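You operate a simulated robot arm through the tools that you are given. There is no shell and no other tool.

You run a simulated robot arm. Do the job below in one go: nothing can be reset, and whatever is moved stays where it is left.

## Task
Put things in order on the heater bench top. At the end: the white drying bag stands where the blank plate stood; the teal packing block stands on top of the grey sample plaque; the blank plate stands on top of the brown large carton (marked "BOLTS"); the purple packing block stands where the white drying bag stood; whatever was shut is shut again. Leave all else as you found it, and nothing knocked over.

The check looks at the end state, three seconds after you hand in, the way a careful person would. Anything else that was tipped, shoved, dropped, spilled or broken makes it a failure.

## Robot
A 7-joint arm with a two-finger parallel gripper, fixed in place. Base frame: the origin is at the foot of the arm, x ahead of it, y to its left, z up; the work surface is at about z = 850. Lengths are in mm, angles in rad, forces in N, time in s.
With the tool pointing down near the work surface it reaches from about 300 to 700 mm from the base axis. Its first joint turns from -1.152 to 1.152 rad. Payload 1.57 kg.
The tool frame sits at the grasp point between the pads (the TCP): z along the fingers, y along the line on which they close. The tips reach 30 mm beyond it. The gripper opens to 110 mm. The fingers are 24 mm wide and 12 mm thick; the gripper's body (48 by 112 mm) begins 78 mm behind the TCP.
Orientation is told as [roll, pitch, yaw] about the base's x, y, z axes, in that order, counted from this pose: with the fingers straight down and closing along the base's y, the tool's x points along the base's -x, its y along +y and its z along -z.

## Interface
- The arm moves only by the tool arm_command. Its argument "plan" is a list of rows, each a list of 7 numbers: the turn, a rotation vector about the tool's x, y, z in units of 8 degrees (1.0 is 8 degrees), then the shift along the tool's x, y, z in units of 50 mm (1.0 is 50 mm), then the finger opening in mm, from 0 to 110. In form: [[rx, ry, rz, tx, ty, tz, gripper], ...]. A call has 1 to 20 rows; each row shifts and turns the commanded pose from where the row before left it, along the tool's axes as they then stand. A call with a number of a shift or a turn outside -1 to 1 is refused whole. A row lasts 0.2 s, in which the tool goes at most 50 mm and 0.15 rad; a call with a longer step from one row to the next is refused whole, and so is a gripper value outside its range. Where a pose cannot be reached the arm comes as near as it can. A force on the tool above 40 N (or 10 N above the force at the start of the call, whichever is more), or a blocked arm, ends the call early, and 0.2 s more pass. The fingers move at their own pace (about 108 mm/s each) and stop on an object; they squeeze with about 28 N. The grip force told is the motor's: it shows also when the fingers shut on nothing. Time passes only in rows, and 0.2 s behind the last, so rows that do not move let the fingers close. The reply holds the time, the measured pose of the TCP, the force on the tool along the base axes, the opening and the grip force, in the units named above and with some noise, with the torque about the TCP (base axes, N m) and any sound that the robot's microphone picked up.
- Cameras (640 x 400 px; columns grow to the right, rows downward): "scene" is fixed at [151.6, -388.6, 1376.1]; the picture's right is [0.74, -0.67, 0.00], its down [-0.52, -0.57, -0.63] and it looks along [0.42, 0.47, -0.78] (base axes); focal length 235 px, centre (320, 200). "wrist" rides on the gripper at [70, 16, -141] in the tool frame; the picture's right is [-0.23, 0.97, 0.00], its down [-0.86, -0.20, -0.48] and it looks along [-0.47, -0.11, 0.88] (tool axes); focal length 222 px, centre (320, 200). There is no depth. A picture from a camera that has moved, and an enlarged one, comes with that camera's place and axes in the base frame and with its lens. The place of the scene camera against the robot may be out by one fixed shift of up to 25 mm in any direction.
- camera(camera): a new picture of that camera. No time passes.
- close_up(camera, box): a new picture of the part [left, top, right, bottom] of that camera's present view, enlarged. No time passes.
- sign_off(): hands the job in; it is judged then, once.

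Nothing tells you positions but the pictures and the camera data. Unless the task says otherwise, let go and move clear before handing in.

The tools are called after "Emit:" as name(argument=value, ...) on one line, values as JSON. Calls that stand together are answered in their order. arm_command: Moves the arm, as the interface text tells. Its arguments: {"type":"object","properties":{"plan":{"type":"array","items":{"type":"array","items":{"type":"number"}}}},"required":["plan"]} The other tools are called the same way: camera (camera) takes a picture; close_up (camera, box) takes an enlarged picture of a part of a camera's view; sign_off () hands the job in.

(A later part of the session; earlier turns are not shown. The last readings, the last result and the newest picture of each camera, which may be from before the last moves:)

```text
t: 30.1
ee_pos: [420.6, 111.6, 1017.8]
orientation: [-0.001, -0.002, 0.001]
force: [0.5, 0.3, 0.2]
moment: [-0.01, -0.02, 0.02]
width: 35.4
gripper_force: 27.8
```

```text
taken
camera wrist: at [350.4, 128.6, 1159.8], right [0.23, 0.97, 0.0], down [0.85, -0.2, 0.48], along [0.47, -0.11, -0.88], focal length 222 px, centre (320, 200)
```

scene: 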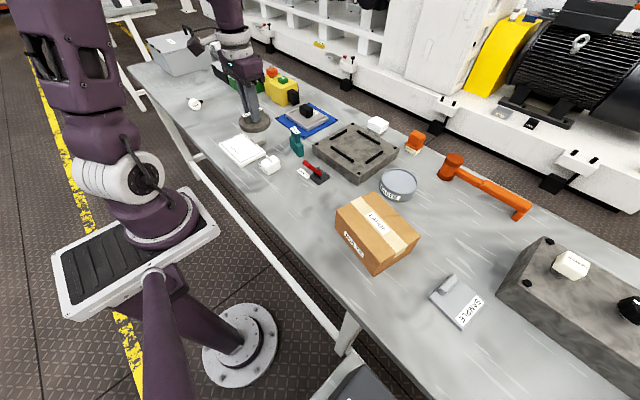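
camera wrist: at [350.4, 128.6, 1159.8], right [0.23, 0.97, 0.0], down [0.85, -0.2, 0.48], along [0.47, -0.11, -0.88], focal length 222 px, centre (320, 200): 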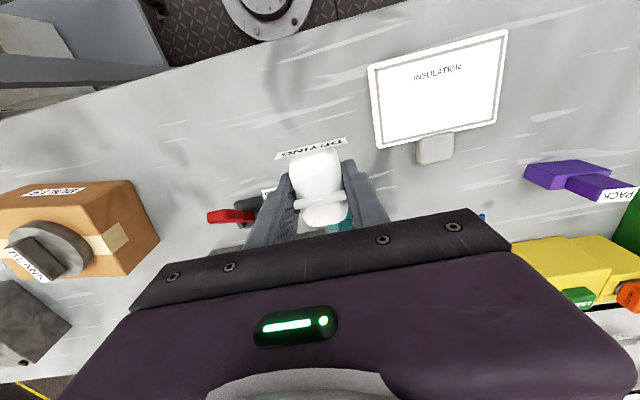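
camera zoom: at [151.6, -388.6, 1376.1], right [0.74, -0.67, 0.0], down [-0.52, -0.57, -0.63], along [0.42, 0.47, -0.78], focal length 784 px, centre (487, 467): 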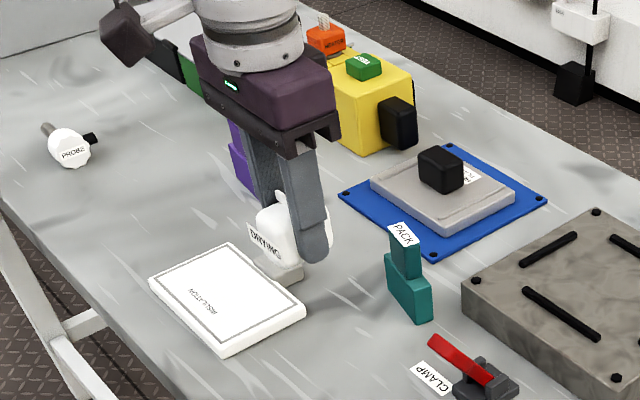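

The bag is held well. I'll carry it to the plate's old spot.

Emit:
arm_command(plan=[[0, 0, 0, 0, 0.2, 0, 0], [0, 0, 0, 0.02, 0.4, 0, 0], [0, 0, 0, 0.03, 0.7, 0, 0], [0, 0, 0, 0.03, 0.8, 0, 0], [0, 0, 0, 0.03, 0.8, 0, 0], [0, 0, 0, 0.03, 0.8, 0, 0], [0, 0, 0, 0.03, 0.8, 0, 0], [0, 0, 0, 0.03, 0.8, 0, 0], [0, 0, 0, 0.03, 0.8, 0, 0], [0, 0, 0, 0, 0.5, 0, 0], [0, 0, 0, 0, 0.3, 0, 0], [0, 0, 0, 0, 0.08, 0, 0], [0, 0, 0, 0, 0, 0, 0]])

Emit:
camera(camera="wrist")

Emit:
close_up(camera="scene", box=[170, 50, 290, 150])

```text
t: 32.9
ee_pos: [408.6, 461.9, 1018.2]
orientation: [0.0, -0.003, 0.0]
force: [-0.3, 0.2, -0.8]
moment: [-0.02, 0.0, 0.02]
width: 35.2
gripper_force: 27.8
```

```text
taken
camera wrist: at [338.5, 477.1, 1159.9], right [0.23, 0.97, 0.0], down [0.85, -0.2, 0.48], along [0.47, -0.11, -0.88], focal length 222 px, centre (320, 200)
```

wrist: 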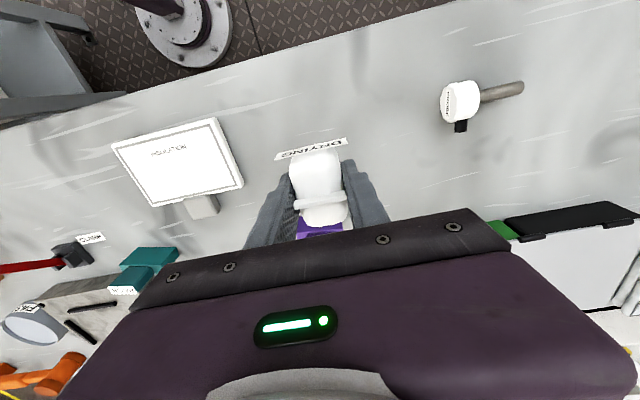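

```text
4.00 times, centred on (230, 100) of scene
camera zoom: at [151.6, -388.5, 1376.1], right [0.74, -0.67, 0.0], down [-0.52, -0.57, -0.63], along [0.42, 0.47, -0.78], focal length 941 px, centre (680, 600)
```

zoom: 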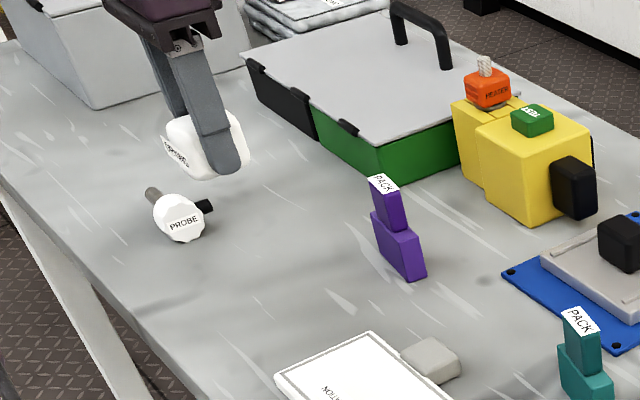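

The bag is above the target. I'll lower it down to the table.

Emit:
arm_command(plan=[[0, 0, 0, 0, -0.01, 0.3, 0], [0, 0, 0, 0, 0, 0.7, 0], [0, 0, 0, 0, 0, 0.8, 0], [0, 0, 0, 0, 0, 0.5, 0], [0, 0, 0, 0, 0, 0.2, 0], [0, 0, 0, 0, 0, 0.06, 0], [0, 0, 0, 0, 0, 0, 0]])

Emit:
close_up(camera="scene", box=[180, 70, 260, 140])

```text
t: 34.5
ee_pos: [410.4, 460.2, 890.1]
orientation: [-0.002, -0.002, -0.001]
force: [-0.5, -0.1, -0.2]
moment: [0.01, 0.02, 0.0]
width: 35.3
gripper_force: 28.0
```

```text
5.71 times, centred on (220, 105) of scene
camera zoom: at [151.6, -388.5, 1376.1], right [0.74, -0.67, 0.0], down [-0.52, -0.57, -0.63], along [0.42, 0.47, -0.78], focal length 1345 px, centre (891, 743)
```

zoom: 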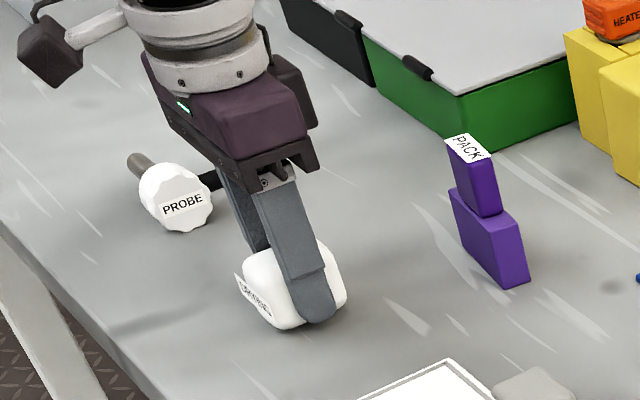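

Emit:
arm_command(plan=[[0, 0, 0, 0, 0, 0.03, 0], [0, 0, 0, 0, 0, 0.02, 0], [0, 0, 0, 0, 0, 0, 0]])

```text
t: 35.3
ee_pos: [409.7, 460.3, 888.5]
orientation: [-0.003, -0.001, -0.001]
force: [0.2, 0.4, -0.7]
moment: [0.0, 0.0, -0.03]
width: 35.5
gripper_force: 28.4
```

I see no contact yet, so I'll go another 2 mm.

Emit:
arm_command(plan=[[0, 0, 0, 0, 0, 0.02, 0], [0, 0, 0, 0, 0, 0.02, 0], [0, 0, 0, 0, 0, 0, 0]])

```text
t: 36.1
ee_pos: [409.6, 460.3, 885.8]
orientation: [0.002, -0.003, 0.002]
force: [-2.4, -3.9, 26.7]
moment: [-0.14, 0.03, 0.01]
width: 35.6
gripper_force: 28.0
```

The bag is on the table. I'll ease up 1 mm, open, and rise.

Emit:
arm_command(plan=[[0, 0, 0, 0, 0, -0.016, 0], [0, 0, 0, 0, 0, 0, 36], [0, 0, 0, 0, 0, 0, 44], [0, 0, 0, 0, 0, 0, 60], [0, 0, 0, 0, 0, 0, 70], [0, 0, 0, 0, 0, -0.3, 70], [0, 0, 0, 0, 0, -0.6, 70], [0, 0, 0, 0, 0, -1, 70], [0, 0, 0, 0, 0, -1, 70], [0, 0, 0, 0, 0, -1, 70], [0, 0, 0, 0, 0, 0, 70]])

Emit:
camera(camera="wrist")

Emit:
close_up(camera="scene", box=[180, 70, 280, 150])

Emit:
close_up(camera="wrist", box=[260, 80, 400, 240])

```text
t: 38.5
ee_pos: [410.2, 463.6, 1080.1]
orientation: [-0.003, -0.002, -0.001]
force: [-0.3, 1.0, -1.3]
moment: [0.03, -0.02, -0.02]
width: 70.0
gripper_force: 0.1
```

```text
taken
camera wrist: at [339.9, 479.6, 1222.8], right [0.23, 0.97, 0.0], down [0.85, -0.2, 0.48], along [0.47, -0.11, -0.88], focal length 222 px, centre (320, 200)
```

wrist: 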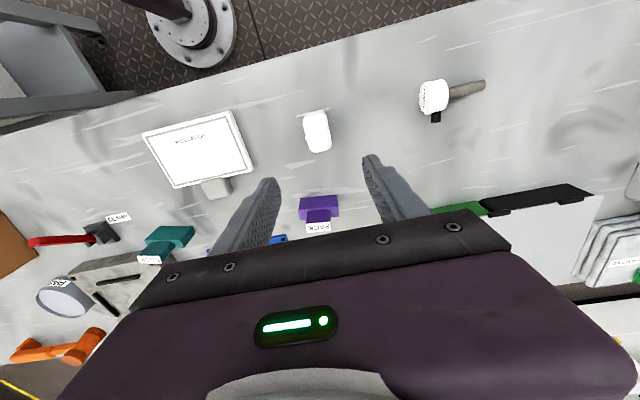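

```text
5.00 times, centred on (230, 110) of scene
camera zoom: at [151.6, -388.6, 1376.1], right [0.74, -0.67, 0.0], down [-0.52, -0.57, -0.63], along [0.42, 0.47, -0.78], focal length 1177 px, centre (770, 650)
```

zoom: 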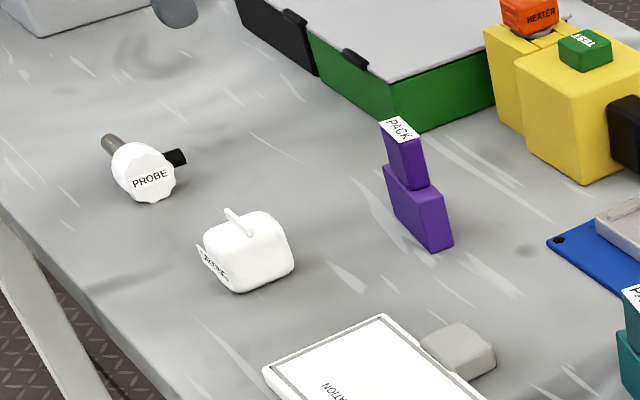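

```text
2.50 times, centred on (330, 160) of wrist
camera zoom: at [339.9, 479.6, 1222.8], right [0.23, 0.97, 0.0], down [0.85, -0.2, 0.48], along [0.47, -0.11, -0.88], focal length 555 px, centre (295, 300)
```

zoom: 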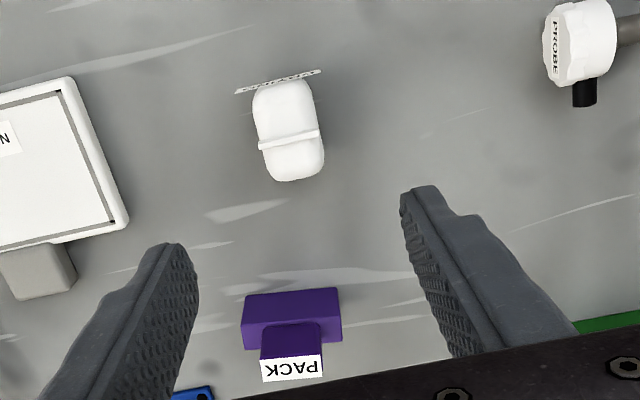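

The bag stands at (410, 460), where the plate was. The purple block is near (540, 430), turned about -7°, and I'll move closer for a better look.

Emit:
arm_command(plan=[[0, 0, 0, -0.6, -0.2, 0, 80], [0, 0, 0, -0.6, -0.2, 0, 80], [0, 0, 0, -0.4, -0.2, 0, 80], [0, 0, 0, 0, 0, 0, 80]])

Emit:
camera(camera="wrist")

Emit:
close_up(camera="wrist", box=[270, 110, 390, 210])

Emit:
close_up(camera="scene", box=[220, 60, 300, 130])

```text
t: 39.5
ee_pos: [462.5, 427.4, 1079.6]
orientation: [-0.003, -0.002, 0.001]
force: [-0.6, -0.6, -0.1]
moment: [-0.01, 0.0, -0.02]
width: 79.8
gripper_force: 0.0
out of reach, approached as far as the arm can: row 1, 2, 3
```

```text
taken
camera wrist: at [392.7, 445.0, 1222.0], right [0.23, 0.97, 0.0], down [0.85, -0.2, 0.48], along [0.47, -0.11, -0.88], focal length 222 px, centre (320, 200)
```

wrist: 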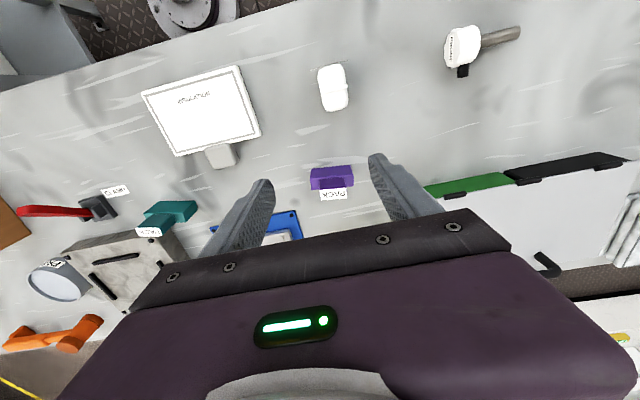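

```text
4.00 times, centred on (330, 160) of wrist
camera zoom: at [392.7, 445.0, 1222.0], right [0.23, 0.97, 0.0], down [0.85, -0.2, 0.48], along [0.47, -0.11, -0.88], focal length 888 px, centre (280, 360)
```

zoom: 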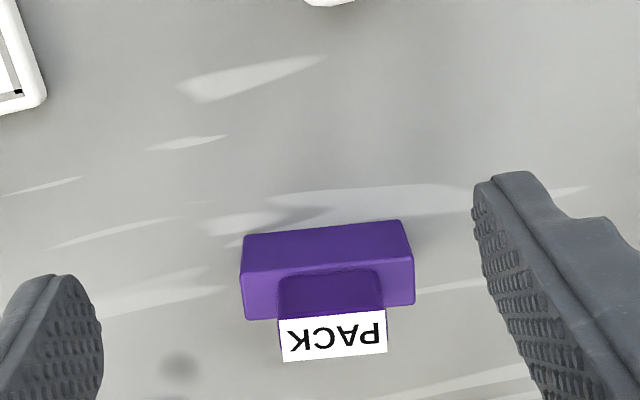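

```text
5.71 times, centred on (260, 95) of scene
camera zoom: at [151.6, -388.6, 1376.1], right [0.74, -0.67, 0.0], down [-0.52, -0.57, -0.63], along [0.42, 0.47, -0.78], focal length 1345 px, centre (663, 800)
```

zoom: 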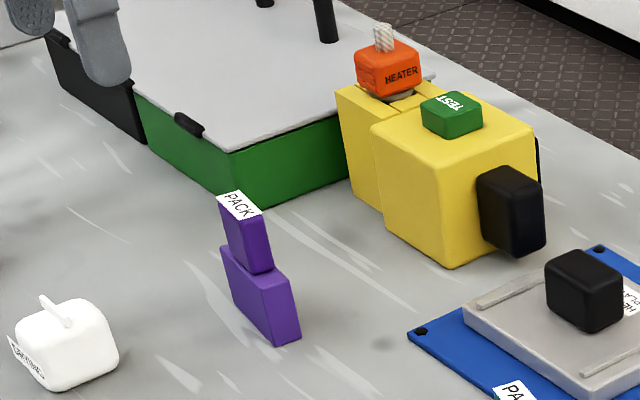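

At this height the arm is near its reach limit. The purple block's tab is near (540, 430) with its top at about z 936, so I'll drop beside it, in front of it, and approach horizontally.

Emit:
arm_command(plan=[[0, 0, 0.94, 0, 0, 0, 80], [0, 0, 0, 0, 0, 0.5, 80], [0, 0, 0, 0, 0, 0.7, 80], [0, 0, 0, 0, 0, 0.4, 80], [0, 0, 0, 0, 0, 0, 80]])

Emit:
camera(camera="wrist")

Emit:
close_up(camera="scene", box=[180, 60, 290, 150])

```text
t: 40.7
ee_pos: [462.9, 427.7, 1001.8]
orientation: [-0.002, -0.002, -0.131]
force: [-0.1, -0.1, -0.2]
moment: [0.0, 0.01, 0.02]
width: 79.9
gripper_force: 0.1
```

```text
taken
camera wrist: at [394.7, 453.1, 1143.0], right [0.35, 0.94, 0.0], down [0.82, -0.31, 0.48], along [0.45, -0.17, -0.88], focal length 222 px, centre (320, 200)
```

wrist: 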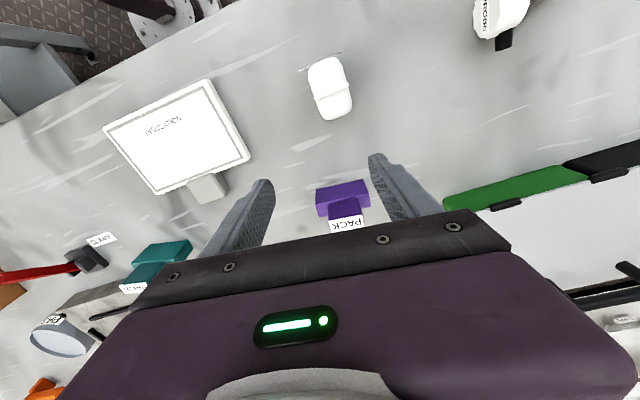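

```text
4.44 times, centred on (235, 105) of scene
camera zoom: at [151.6, -388.6, 1376.1], right [0.74, -0.67, 0.0], down [-0.52, -0.57, -0.63], along [0.42, 0.47, -0.78], focal length 1046 px, centre (698, 622)
```

zoom: 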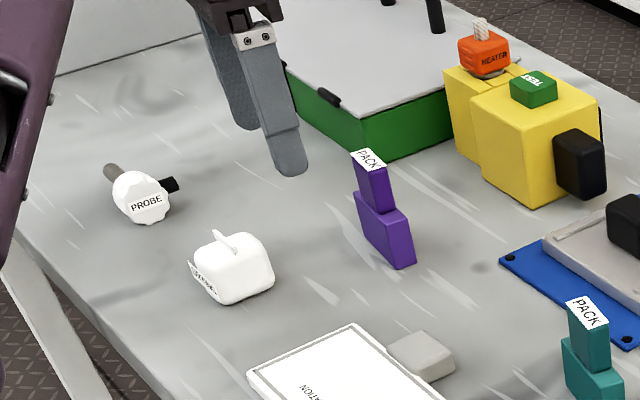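

The block is lined up. I'll shift sideways and forward to clear the bag, then go down in front of the block.

Emit:
arm_command(plan=[[0, 0, 0, -0.5, 0.26, 0, 80], [0, 0, 0, 0, 0, 0.5, 80], [0, 0, 0, 0, 0, 0.6, 80], [0, 0, 0, 0, 0, 0.36, 80], [0, 0, 0, 0, 0, 0, 80]])

Emit:
camera(camera="wrist")

Emit:
close_up(camera="wrist", box=[250, 120, 400, 240])

Emit:
close_up(camera="scene", box=[180, 60, 290, 150])

```text
t: 41.9
ee_pos: [488.6, 438.3, 928.8]
orientation: [0.0, -0.001, -0.132]
force: [-0.6, -0.3, 0.1]
moment: [-0.01, 0.03, 0.0]
width: 80.2
gripper_force: 0.1
```

```text
taken
camera wrist: at [420.2, 463.7, 1069.9], right [0.35, 0.94, 0.0], down [0.82, -0.31, 0.48], along [0.45, -0.17, -0.88], focal length 222 px, centre (320, 200)
```

wrist: 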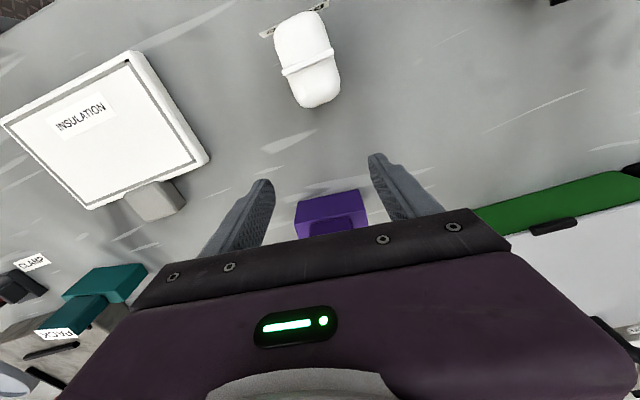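

```text
3.33 times, centred on (325, 180) of wrist
camera zoom: at [420.2, 463.7, 1069.9], right [0.35, 0.94, 0.0], down [0.82, -0.31, 0.48], along [0.45, -0.17, -0.88], focal length 740 px, centre (303, 267)
```

zoom: 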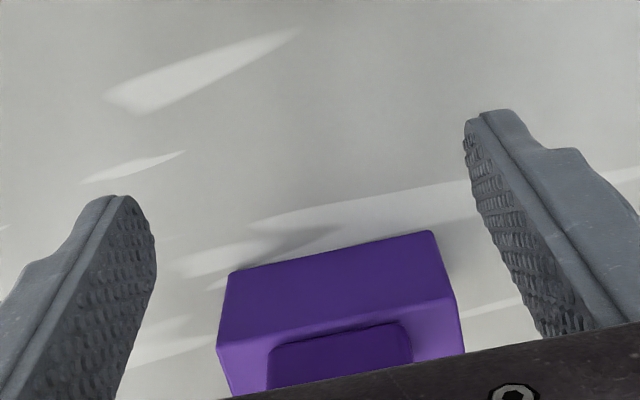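

```text
4.44 times, centred on (235, 105) of scene
camera zoom: at [151.6, -388.6, 1376.1], right [0.74, -0.67, 0.0], down [-0.52, -0.57, -0.63], along [0.42, 0.47, -0.78], focal length 1046 px, centre (698, 622)
```

zoom: 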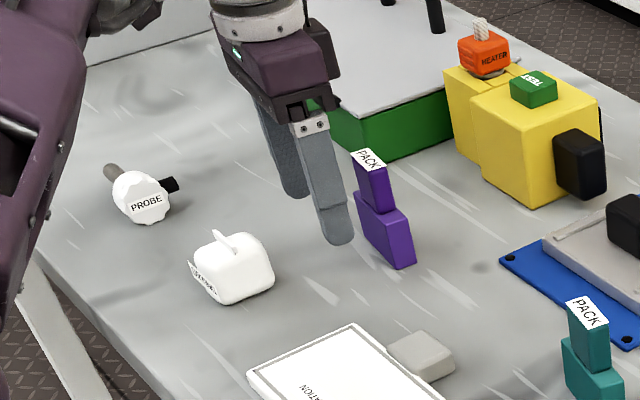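

The front face of the base is confirmed along x ≈ 531 and its top is at z ≈ 893. I'll slide forward to straddle the tab.

Emit:
arm_command(plan=[[0, 0, 0, -0.3, -0.01, 0, 80], [0, 0, 0, -0.35, -0.01, 0, 80], [0, 0, 0, -0.3, 0, 0, 80], [0, 0, 0, 0, 0, 0, 80]])

Emit:
close_up(camera="scene", box=[200, 60, 280, 130])

Emit:
camera(camera="wrist")

```text
t: 42.9
ee_pos: [522.1, 419.2, 926.0]
orientation: [-0.005, -0.001, -0.127]
force: [0.7, 0.1, -0.3]
moment: [-0.01, 0.01, -0.04]
width: 80.2
gripper_force: 0.1
out of reach, approached as far as the arm can: row 2, 3
```

```text
5.71 times, centred on (240, 95) of scene
camera zoom: at [151.6, -388.6, 1376.1], right [0.74, -0.67, 0.0], down [-0.52, -0.57, -0.63], along [0.42, 0.47, -0.78], focal length 1345 px, centre (777, 800)
```

zoom: 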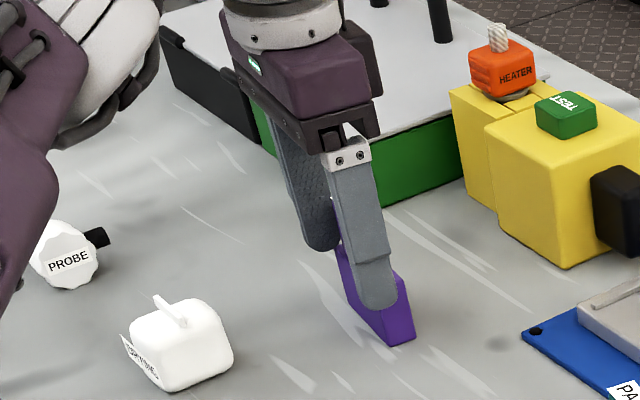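

```text
taken
camera wrist: at [454.9, 445.0, 1068.1], right [0.35, 0.94, 0.0], down [0.82, -0.3, 0.48], along [0.45, -0.17, -0.88], focal length 222 px, centre (320, 200)
```

wrist: 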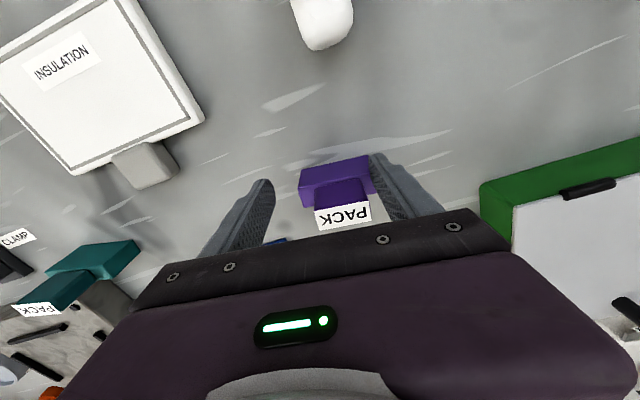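

The straight-down reach stops about 20 mm short, at (522, 419). I'll tilt the tool about 10° outward around the closing axis for the extra reach and recentre sideways.

Emit:
arm_command(plan=[[0, -0.6, 0, 0, 0, -0.06, 80], [0, -0.65, 0, 0, 0, 0, 80], [0, 0, 0, 0, 0.2, 0, 80], [0, 0, 0, 0, 0, 0, 80]])

Emit:
close_up(camera="scene", box=[200, 60, 280, 130])

Emit:
camera(camera="wrist")

```text
t: 43.9
ee_pos: [523.1, 429.9, 929.7]
orientation: [-0.003, -0.176, -0.131]
force: [-0.3, -0.1, 0.6]
moment: [0.0, 0.0, 0.02]
width: 80.0
gripper_force: 0.1
```

```text
5.71 times, centred on (240, 95) of scene
camera zoom: at [151.6, -388.6, 1376.1], right [0.74, -0.67, 0.0], down [-0.52, -0.57, -0.63], along [0.42, 0.47, -0.78], focal length 1345 px, centre (777, 800)
```

zoom: 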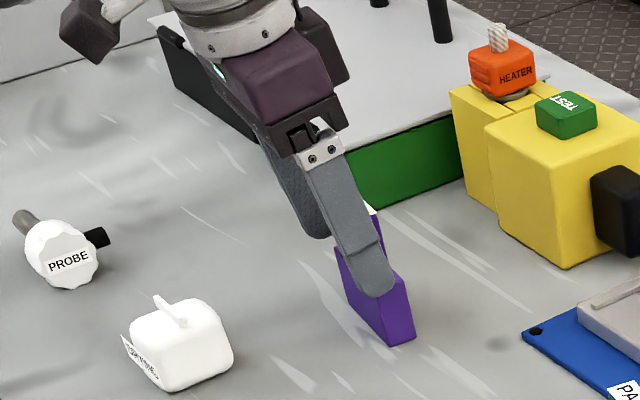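

```text
taken
camera wrist: at [433.0, 458.8, 1056.7], right [0.35, 0.94, 0.04], down [0.73, -0.3, 0.62], along [0.59, -0.19, -0.78], focal length 222 px, centre (320, 200)
```

wrist: 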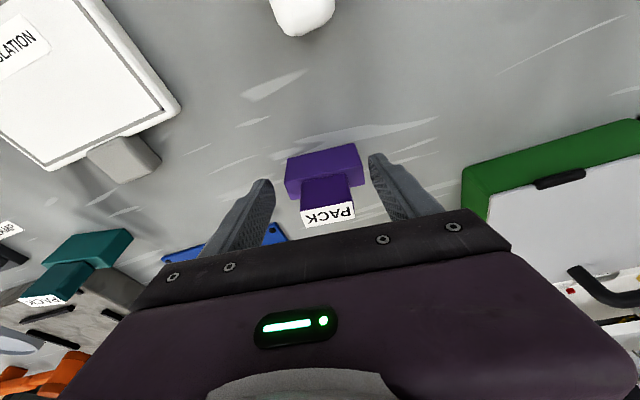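

The tilted approach is within reach. I'll slide forward to centre on the tab and check.

Emit:
arm_command(plan=[[0, 0, 0, -0.17, 0.05, 0.03, 80], [0, 0, 0, -0.16, 0, 0.028, 80], [0, 0, 0, 0, 0, 0, 70]])

Emit:
close_up(camera="scene", box=[210, 60, 270, 120])

Emit:
close_up(camera="wrist", box=[250, 120, 400, 240])

```text
t: 44.7
ee_pos: [542.0, 431.3, 929.5]
orientation: [-0.002, -0.176, -0.131]
force: [-0.1, -0.6, -0.4]
moment: [-0.01, -0.01, -0.03]
width: 70.0
gripper_force: 0.1
```

```text
6.67 times, centred on (240, 90) of scene
camera zoom: at [151.6, -388.6, 1376.1], right [0.74, -0.67, 0.0], down [-0.52, -0.57, -0.63], along [0.42, 0.47, -0.78], focal length 1569 px, centre (853, 933)
```

zoom: 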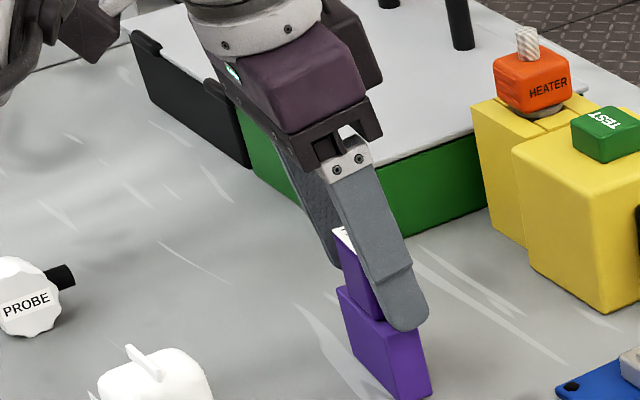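

```text
3.33 times, centred on (325, 180) of wrist
camera zoom: at [450.7, 459.2, 1057.0], right [0.35, 0.94, 0.04], down [0.73, -0.3, 0.62], along [0.59, -0.19, -0.78], focal length 740 px, centre (303, 267)
```

zoom: 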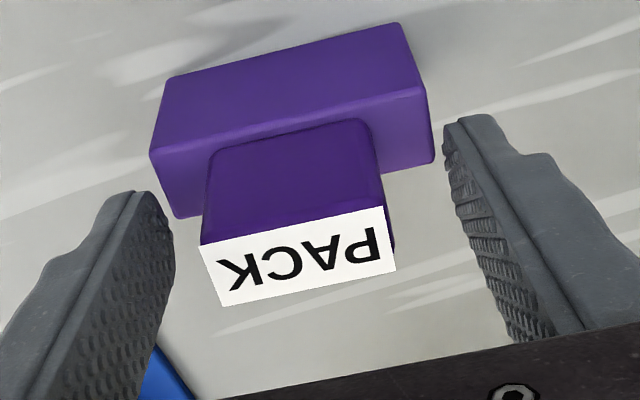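

The tab is centred between the fingers within about 3 mm. I'll make a small correction, lower 2 mm, and close.

Emit:
arm_command(plan=[[0, 0, 0, -0.04, -0.03, 0.007, 70], [0, 0, 0, 0.005, 0, 0.035, 60], [0, 0, 0, 0, 0, 0, 48], [0, 0, 0, 0, 0, 0, 40], [0, 0, 0, 0, 0, 0, 0], [0, 0, 0, 0, 0, 0, 0]])

Emit:
close_up(camera="scene", box=[210, 60, 270, 120])

Emit:
close_up(camera="wrist", box=[250, 120, 400, 240])

```text
t: 46.1
ee_pos: [543.0, 429.4, 928.1]
orientation: [0.0, -0.177, -0.13]
force: [-0.4, 0.6, 0.3]
moment: [0.08, 0.01, 0.01]
width: 40.0
gripper_force: 28.1
```

```text
6.67 times, centred on (240, 90) of scene
camera zoom: at [151.6, -388.5, 1376.1], right [0.74, -0.67, 0.0], down [-0.52, -0.57, -0.63], along [0.42, 0.47, -0.78], focal length 1569 px, centre (853, 933)
```

zoom: 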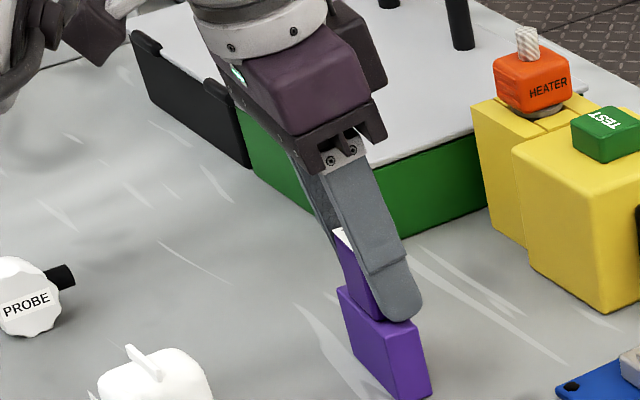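

```text
3.33 times, centred on (325, 180) of wrist
camera zoom: at [452.6, 457.8, 1055.7], right [0.35, 0.94, 0.04], down [0.73, -0.3, 0.62], along [0.59, -0.19, -0.78], focal length 740 px, centre (303, 267)
```

zoom: 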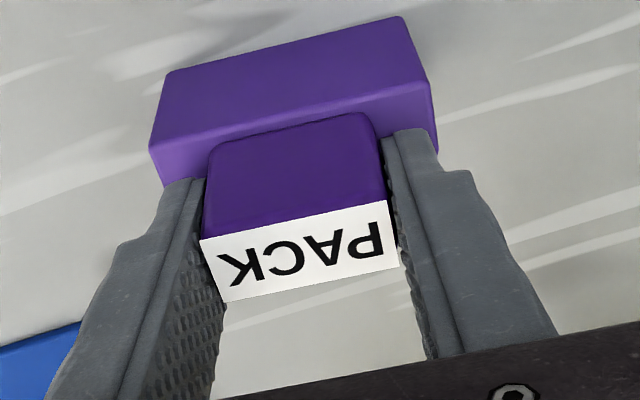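

The tab is gripped at 40 mm. I'll lift slightly, then move up and back toward the base.

Emit:
arm_command(plan=[[0, 0, 0, -0.014, 0, -0.079, 0], [0, 0, 0, -0.035, 0, -0.197, 0], [0, 0, 0, 0, 0, 0, 0]])

Emit:
close_up(camera="scene", box=[210, 60, 270, 120])

```text
t: 46.9
ee_pos: [542.2, 428.3, 941.8]
orientation: [-0.001, -0.175, -0.13]
force: [0.2, 0.8, -2.0]
moment: [-0.01, -0.03, -0.01]
width: 39.8
gripper_force: 28.2
```

```text
6.67 times, centred on (240, 90) of scene
camera zoom: at [151.6, -388.5, 1376.1], right [0.74, -0.67, 0.0], down [-0.52, -0.57, -0.63], along [0.42, 0.47, -0.78], focal length 1569 px, centre (853, 933)
```

zoom: 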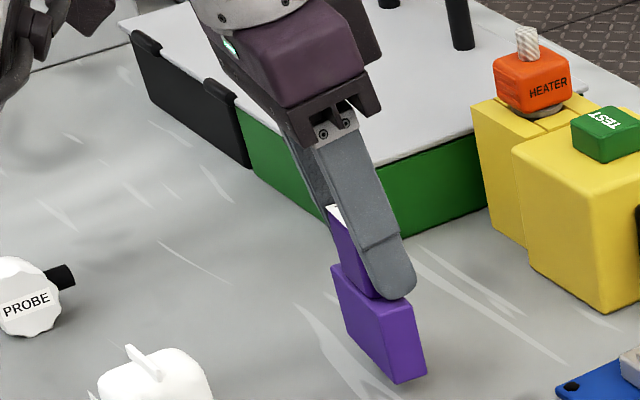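

The block hangs upright and light. I'll rise and retract above the bag height.

Emit:
arm_command(plan=[[0, 0, 0, 0.145, 0, -0.33, 0], [0, 0, 0, 0.145, 0, -0.33, 0], [0, 0, 0, 0.145, 0, -0.33, 0], [0, 0, 0, 0.145, 0, -0.33, 0], [0, 0, 0, 0.3245, 0, -0.463, 0], [0, 0, 0, 0.3245, 0, -0.463, 0], [0, 0, 0, 0, 0, 0, 0]])

Emit:
camera(camera="scene")

```text
t: 48.5
ee_pos: [463.3, 439.4, 1041.2]
orientation: [-0.003, -0.177, -0.131]
force: [0.7, -0.6, -2.0]
moment: [0.01, -0.01, 0.01]
width: 39.8
gripper_force: 27.4
```

```text
taken
```

scene: 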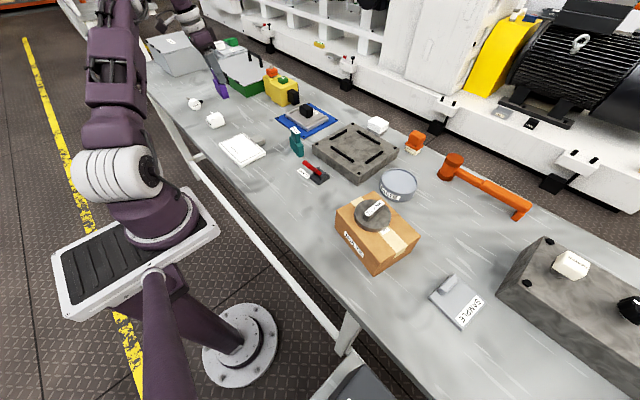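

The carton and plate are fine in the picture. I'll carry the purple block to the bag's old spot at (421, 111), high above the insulation panel.

Emit:
arm_command(plan=[[0, 0, 0, 0, -0.2, 0, 0], [0, 0, 0, 0, -0.4, 0, 0], [0, 0, 0, 0, -0.6, 0, 0], [0, 0, 0, 0, -0.7, 0, 0], [0, 0, 0, 0, -0.7, 0, 0], [0, 0, 0, 0, -0.7, 0, 0], [0, 0, 0, 0, -0.7, 0, 0], [0, 0, 0, 0, -0.7, 0, 0], [0, 0, 0, 0, -0.7, 0, 0], [0, 0, 0, 0, -0.6, 0, 0], [0, 0, 0, -0.04, -0.4, 0.007, 0], [0, 0, 0, 0, -0.24, 0, 0], [0, 0, 0, 0, 0, 0, 0]])

Emit:
camera(camera="scene")

Emit:
camera(camera="wrist")

```text
t: 51.3
ee_pos: [423.5, 110.1, 1040.1]
orientation: [-0.001, -0.176, -0.133]
force: [0.3, 0.2, -2.0]
moment: [-0.01, 0.0, -0.02]
width: 39.9
gripper_force: 28.2
```

```text
taken
```

scene: 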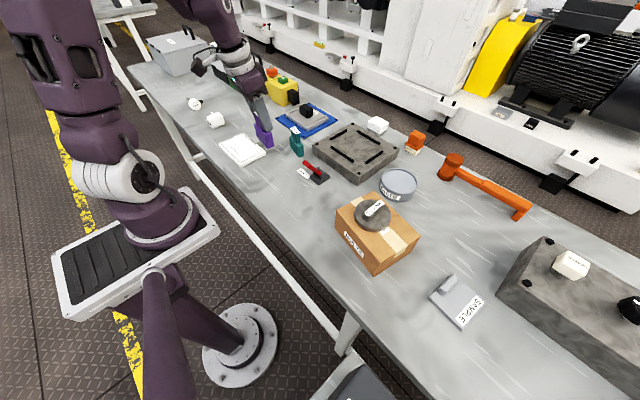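

```text
taken
camera wrist: at [331.8, 138.9, 1168.8], right [0.35, 0.94, 0.04], down [0.73, -0.3, 0.62], along [0.59, -0.19, -0.78], focal length 222 px, centre (320, 200)
```

wrist: 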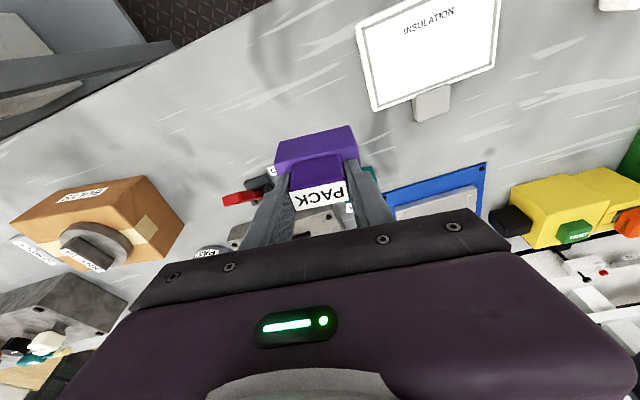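

I'll lower the block vertically, compensating for the tilt, almost to the table.

Emit:
arm_command(plan=[[0, 0, 0, 0.052, 0, 0.295, 0], [0, 0, 0, 0.104, 0, 0.591, 0], [0, 0, 0, 0.122, 0, 0.689, 0], [0, 0, 0, 0.069, 0, 0.394, 0], [0, 0, 0, 0.028, 0, 0.158, 0], [0, 0, 0, 0.007, 0, 0.04, 0], [0, 0, 0, 0, 0, 0, 0]])

Emit:
close_up(camera="scene", box=[220, 110, 320, 190])

```text
t: 52.9
ee_pos: [420.8, 109.5, 931.2]
orientation: [-0.001, -0.176, -0.131]
force: [-1.0, 1.2, -2.3]
moment: [0.03, 0.01, 0.02]
width: 39.7
gripper_force: 28.2
```

```text
5.00 times, centred on (270, 150) of scene
camera zoom: at [151.6, -388.5, 1376.1], right [0.74, -0.67, 0.0], down [-0.52, -0.57, -0.63], along [0.42, 0.47, -0.78], focal length 1177 px, centre (570, 450)
```

zoom: 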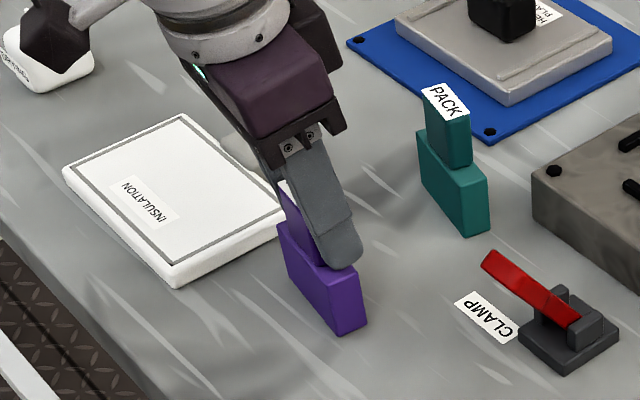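

It is nearly down. I'll step the last few millimetres.

Emit:
arm_command(plan=[[0, 0, 0, 0.004, 0, 0.02, 0], [0, 0, 0, 0.004, 0, 0.02, 0], [0, 0, 0, 0.004, 0, 0.02, 0], [0, 0, 0, 0, 0, 0, 0]])

```text
t: 53.9
ee_pos: [422.1, 110.2, 929.3]
orientation: [-0.003, -0.177, -0.132]
force: [-0.1, 0.0, -1.9]
moment: [0.01, 0.02, 0.0]
width: 39.9
gripper_force: 28.4
```

Emit:
arm_command(plan=[[0, 0, 0, 0.003, 0, 0.016, 0], [0, 0, 0, 0.003, 0, 0.016, 0], [0, 0, 0, 0, 0, 0, 0]])

```text
t: 54.7
ee_pos: [421.9, 109.5, 928.0]
orientation: [-0.002, -0.176, -0.132]
force: [-5.2, -2.7, 22.6]
moment: [0.04, 0.33, 0.12]
width: 39.8
gripper_force: 28.2
```

The block is on the table. I'll ease up, open, and retract along the finger direction.

Emit:
arm_command(plan=[[0, 0, 0, -0.003, 0, -0.016, 0], [0, 0, 0, 0, 0, 0, 41], [0, 0, 0, 0, 0, 0, 48], [0, 0, 0, 0, 0, 0, 60], [0, 0, 0, 0, 0, 0, 70], [0, 0, 0, 0, 0, -0.3, 70], [0, 0, 0, 0, 0, -0.7, 70], [0, 0, 0, 0, 0, -1, 70], [0, 0, 0, 0, 0, -1, 70], [0, 0, 0, 0, 0, 0, 70]])

Emit:
camera(camera="wrist")

Emit:
close_up(camera="scene", box=[220, 110, 320, 190])

```text
t: 56.9
ee_pos: [396.4, 112.0, 1078.2]
orientation: [-0.002, -0.176, -0.13]
force: [-0.2, -0.3, 0.0]
moment: [0.04, 0.01, -0.02]
width: 69.9
gripper_force: 0.1
```

```text
taken
camera wrist: at [306.5, 139.8, 1204.7], right [0.35, 0.94, 0.04], down [0.73, -0.3, 0.62], along [0.59, -0.19, -0.78], focal length 222 px, centre (320, 200)
```

wrist: 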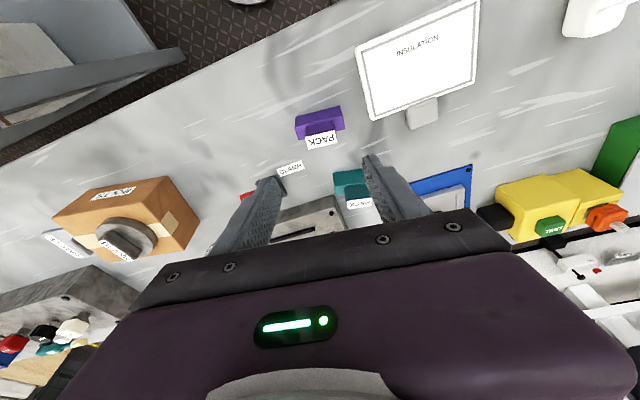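

```text
5.00 times, centred on (270, 150) of scene
camera zoom: at [151.6, -388.6, 1376.1], right [0.74, -0.67, 0.0], down [-0.52, -0.57, -0.63], along [0.42, 0.47, -0.78], focal length 1177 px, centre (570, 450)
```

zoom: 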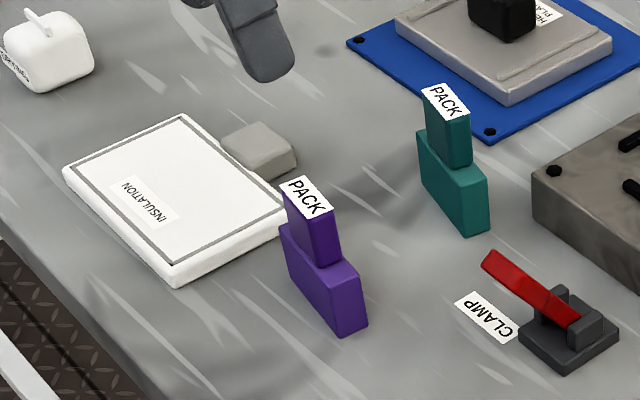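

The purple block stands where the bag was. Next is the teal block, so I'll keep the outward tilt (increased a little, since the plaque is also far out) and move in front of it for a closer look.

Emit:
arm_command(plan=[[0, 0, 0, -0.4, 0.15, 0.464, 70], [0, 0, 0, -0.4, 0.15, 0.464, 70], [0, 0, 0, -0.4, 0.15, 0.464, 70], [0, -0.5, 0, 0, 0, 0, 70], [0, 0, 0, 0, 0, 0, 70]])

Emit:
camera(camera="wrist")

Emit:
close_up(camera="wrist", box=[250, 110, 410, 240])

Emit:
close_up(camera="scene", box=[250, 110, 330, 180])

```text
t: 58.1
ee_pos: [470.7, 125.6, 1018.4]
orientation: [-0.002, -0.245, -0.131]
force: [-0.1, -0.3, -0.5]
moment: [0.01, 0.0, -0.03]
width: 70.0
gripper_force: 0.1
```

```text
taken
camera wrist: at [372.2, 155.4, 1139.5], right [0.35, 0.94, 0.05], down [0.68, -0.29, 0.67], along [0.65, -0.2, -0.74], focal length 222 px, centre (320, 200)
```

wrist: 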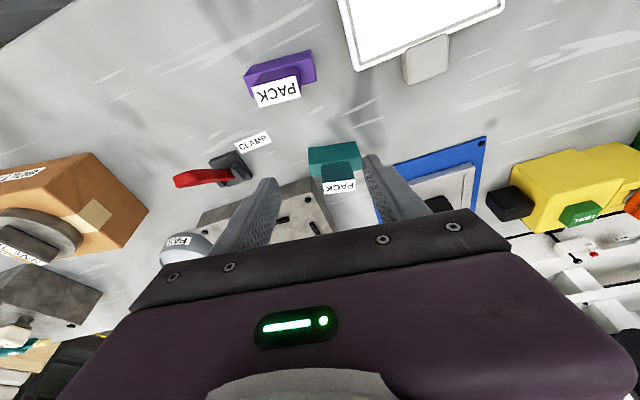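

```text
3.08 times, centred on (330, 175) of wrist
camera zoom: at [372.2, 155.4, 1139.5], right [0.35, 0.94, 0.05], down [0.68, -0.29, 0.67], along [0.65, -0.2, -0.74], focal length 684 px, centre (289, 277)
```

zoom: 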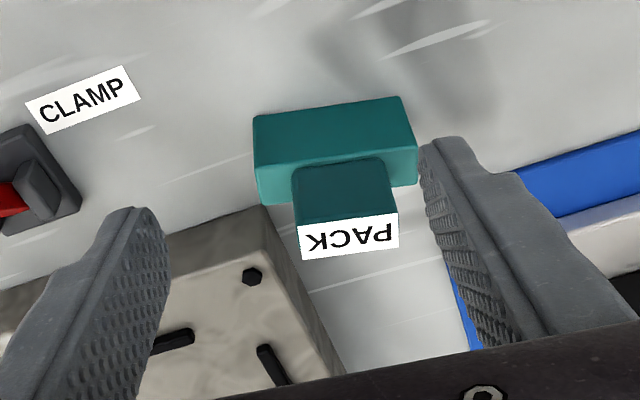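

```text
5.71 times, centred on (290, 145) of scene
camera zoom: at [151.6, -388.6, 1376.1], right [0.74, -0.67, 0.0], down [-0.52, -0.57, -0.63], along [0.42, 0.47, -0.78], focal length 1345 px, centre (491, 514)
```

zoom: 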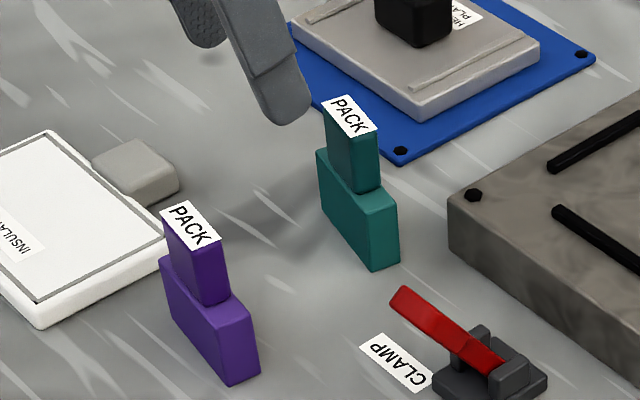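

The teal block is centred at about (541, 130), turned about -12.5°. I'll match the yaw, move above it, and check.

Emit:
arm_command(plan=[[0.152, 0, 0.606, 0, 0, 0, 62], [0, 0, 0, -0.594, 0.192, 0.438, 62], [0, 0, 0, -0.594, 0.192, 0.438, 62], [0, 0, 0, 0, 0, 0, 62]])

Emit:
close_up(camera="wrist", box=[250, 110, 410, 240])

Emit:
close_up(camera="scene", box=[250, 110, 330, 180])

```text
t: 59.1
ee_pos: [542.6, 131.1, 989.5]
orientation: [-0.004, -0.246, -0.217]
force: [0.6, 0.7, -0.9]
moment: [0.01, -0.03, 0.02]
width: 61.9
gripper_force: 0.0
```

```text
3.08 times, centred on (330, 175) of wrist
camera zoom: at [446.2, 170.1, 1111.2], right [0.43, 0.9, 0.05], down [0.65, -0.35, 0.67], along [0.63, -0.25, -0.74], focal length 684 px, centre (289, 277)
```

zoom: 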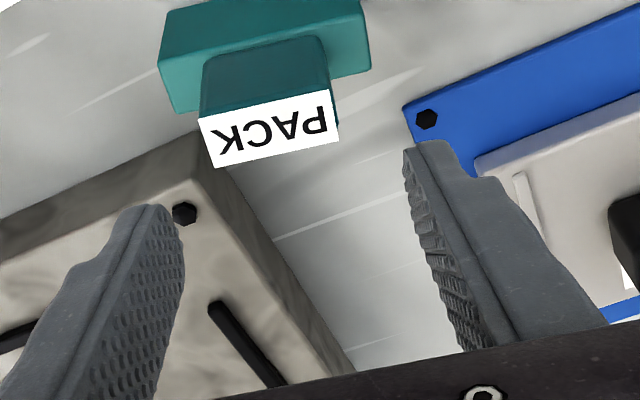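

```text
5.71 times, centred on (290, 145) of scene
camera zoom: at [151.6, -388.6, 1376.1], right [0.74, -0.67, 0.0], down [-0.52, -0.57, -0.63], along [0.42, 0.47, -0.78], focal length 1345 px, centre (491, 514)
```

zoom: 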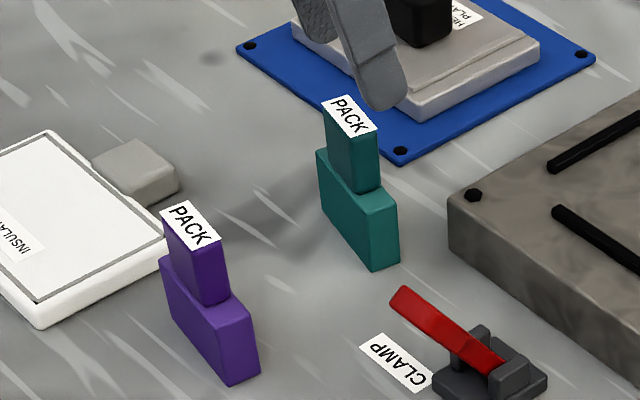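

The label centre reads (540.3, 130.8), angle -13°, matching the tool. I'll descend around the tab, pausing before the end.

Emit:
arm_command(plan=[[0, 0, 0, 0.127, -0.012, 0.386, 56], [0, 0, 0, 0.097, 0, 0.388, 56], [0, 0, 0, 0.049, 0, 0.194, 56], [0, 0, 0, 0, 0, 0, 56]])

Emit:
close_up(camera="wrist", box=[250, 110, 410, 240])

Emit:
close_up(camera="scene", box=[260, 110, 330, 170])

```text
t: 60.1
ee_pos: [538.8, 130.2, 938.5]
orientation: [-0.002, -0.246, -0.218]
force: [-0.4, 0.7, 0.1]
moment: [-0.05, 0.02, -0.03]
width: 56.2
gripper_force: 0.0
```

```text
3.08 times, centred on (330, 175) of wrist
camera zoom: at [443.3, 168.4, 1060.2], right [0.43, 0.9, 0.05], down [0.65, -0.35, 0.67], along [0.63, -0.25, -0.74], focal length 684 px, centre (289, 277)
```

zoom: 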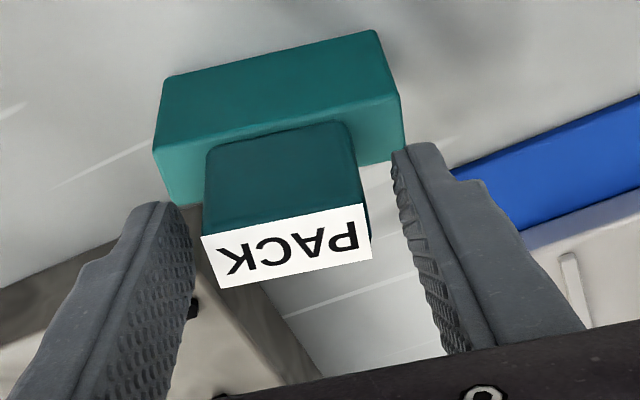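

```text
6.67 times, centred on (295, 140) of scene
camera zoom: at [151.6, -388.6, 1376.1], right [0.74, -0.67, 0.0], down [-0.52, -0.57, -0.63], along [0.42, 0.47, -0.78], focal length 1569 px, centre (487, 600)
```

zoom: 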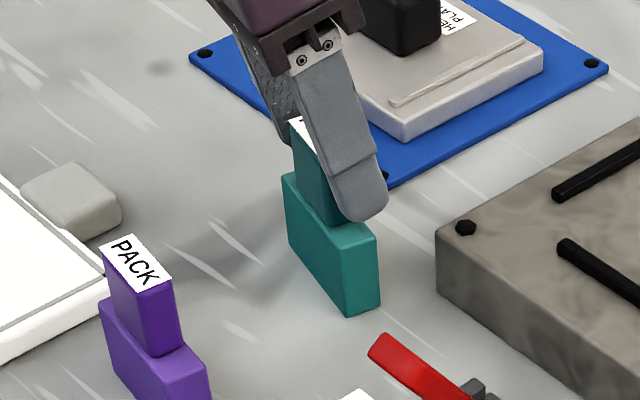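

The fingers clear the fixture. I'll move back 5 mm, lower 9 mm, and close on the tab.

Emit:
arm_command(plan=[[0, 0, 0, 0.097, -0.015, -0.024, 56], [0, 0, 0, 0.044, 0, 0.175, 56], [0, 0, 0, 0, 0, 0, 50], [0, 0, 0, 0, 0, 0, 42], [0, 0, 0, 0, 0, 0, 0], [0, 0, 0, 0, 0, 0, 0]])

Emit:
close_up(camera="wrist", box=[250, 110, 410, 240])

Emit:
close_up(camera="scene", box=[260, 110, 330, 170])

```text
t: 61.5
ee_pos: [534.0, 129.4, 929.5]
orientation: [-0.001, -0.247, -0.218]
force: [1.5, 0.4, 0.2]
moment: [0.05, -0.01, 0.0]
width: 39.8
gripper_force: 27.8
```

```text
3.08 times, centred on (330, 175) of wrist
camera zoom: at [438.2, 167.9, 1051.3], right [0.43, 0.9, 0.05], down [0.65, -0.35, 0.67], along [0.63, -0.25, -0.74], focal length 684 px, centre (289, 277)
```

zoom: 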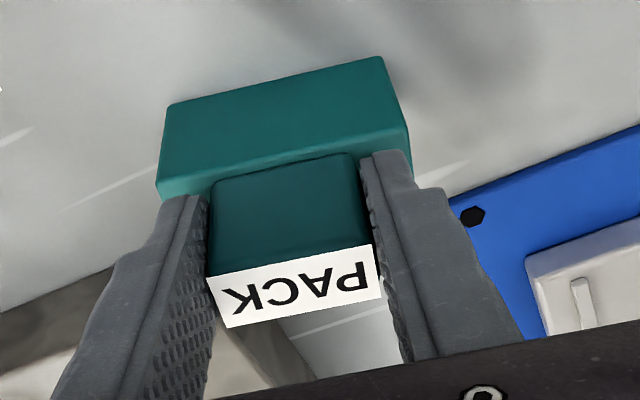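

```text
6.67 times, centred on (295, 140) of scene
camera zoom: at [151.6, -388.6, 1376.1], right [0.74, -0.67, 0.0], down [-0.52, -0.57, -0.63], along [0.42, 0.47, -0.78], focal length 1569 px, centre (487, 600)
```

zoom: 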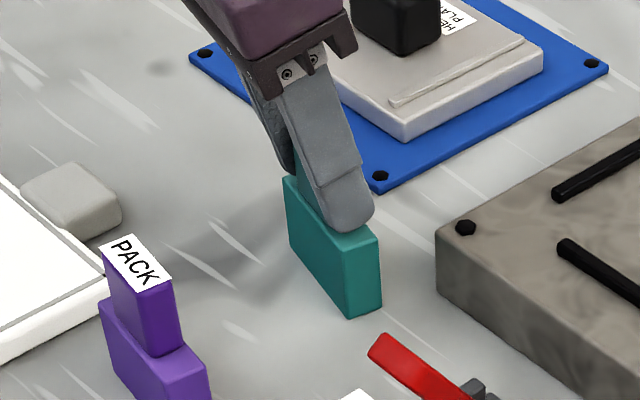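

The tab is gripped. I'll lift in small steps at first, then rise to carrying height.

Emit:
arm_command(plan=[[0, 0, 0, -0.024, 0, -0.097, 0], [0, 0, 0, -0.049, 0, -0.194, 0], [0, 0, 0, -0.097, 0, -0.388, 0], [0, 0, 0, -0.146, 0, -0.582, 0], [0, 0, 0, -0.17, 0, -0.679, 0], [0, 0, 0, -0.146, 0, -0.582, 0], [0, 0, 0, -0.097, 0, -0.388, 0], [0, 0, 0, 0, 0, 0, 0]])

Emit:
camera(camera="scene")

```text
t: 63.3
ee_pos: [534.8, 130.9, 1080.7]
orientation: [-0.002, -0.246, -0.219]
force: [0.0, 0.0, -2.2]
moment: [0.0, 0.05, 0.01]
width: 39.6
gripper_force: 27.6
```

```text
taken
```

scene: 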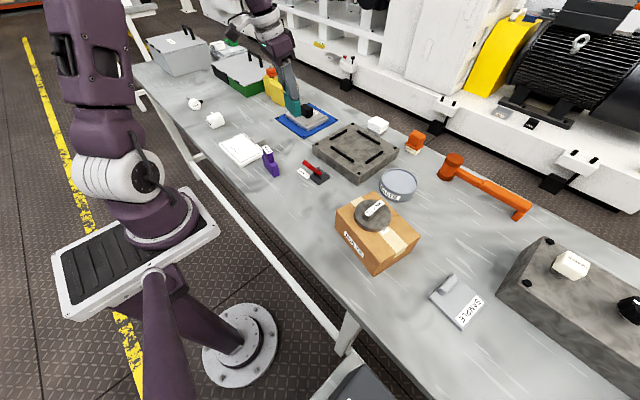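

The block is held at about 2 N and the height is safe. I'll carry it toward the carton side.

Emit:
arm_command(plan=[[0, 0, 0, 0.073, -0.2, -0.0183, 0], [0, 0, 0, 0.073, -0.4, -0.0183, 0], [0, 0, 0, 0.073, -0.6, -0.0183, 0], [0, 0, 0, 0.073, -0.7, -0.0183, 0], [0, 0, 0, 0.073, -0.7, -0.0183, 0], [0, 0, 0, 0.073, -0.7, -0.0183, 0], [0, 0, 0, 0.073, -0.7, -0.0183, 0], [0, 0, 0, 0.073, -0.7, -0.0183, 0], [0, 0, 0, 0.073, -0.6, -0.0183, 0], [0, 0, 0, 0.073, -0.4, -0.0183, 0], [0, 0, 0, 0.073, -0.22, -0.0183, 0], [0, 0, 0, 0, 0, 0, 0]])

```text
t: 65.9
ee_pos: [429.7, -149.0, 1080.1]
orientation: [-0.002, -0.246, -0.218]
force: [-0.4, 0.5, -2.1]
moment: [0.01, 0.02, 0.02]
width: 39.6
gripper_force: 28.1
```

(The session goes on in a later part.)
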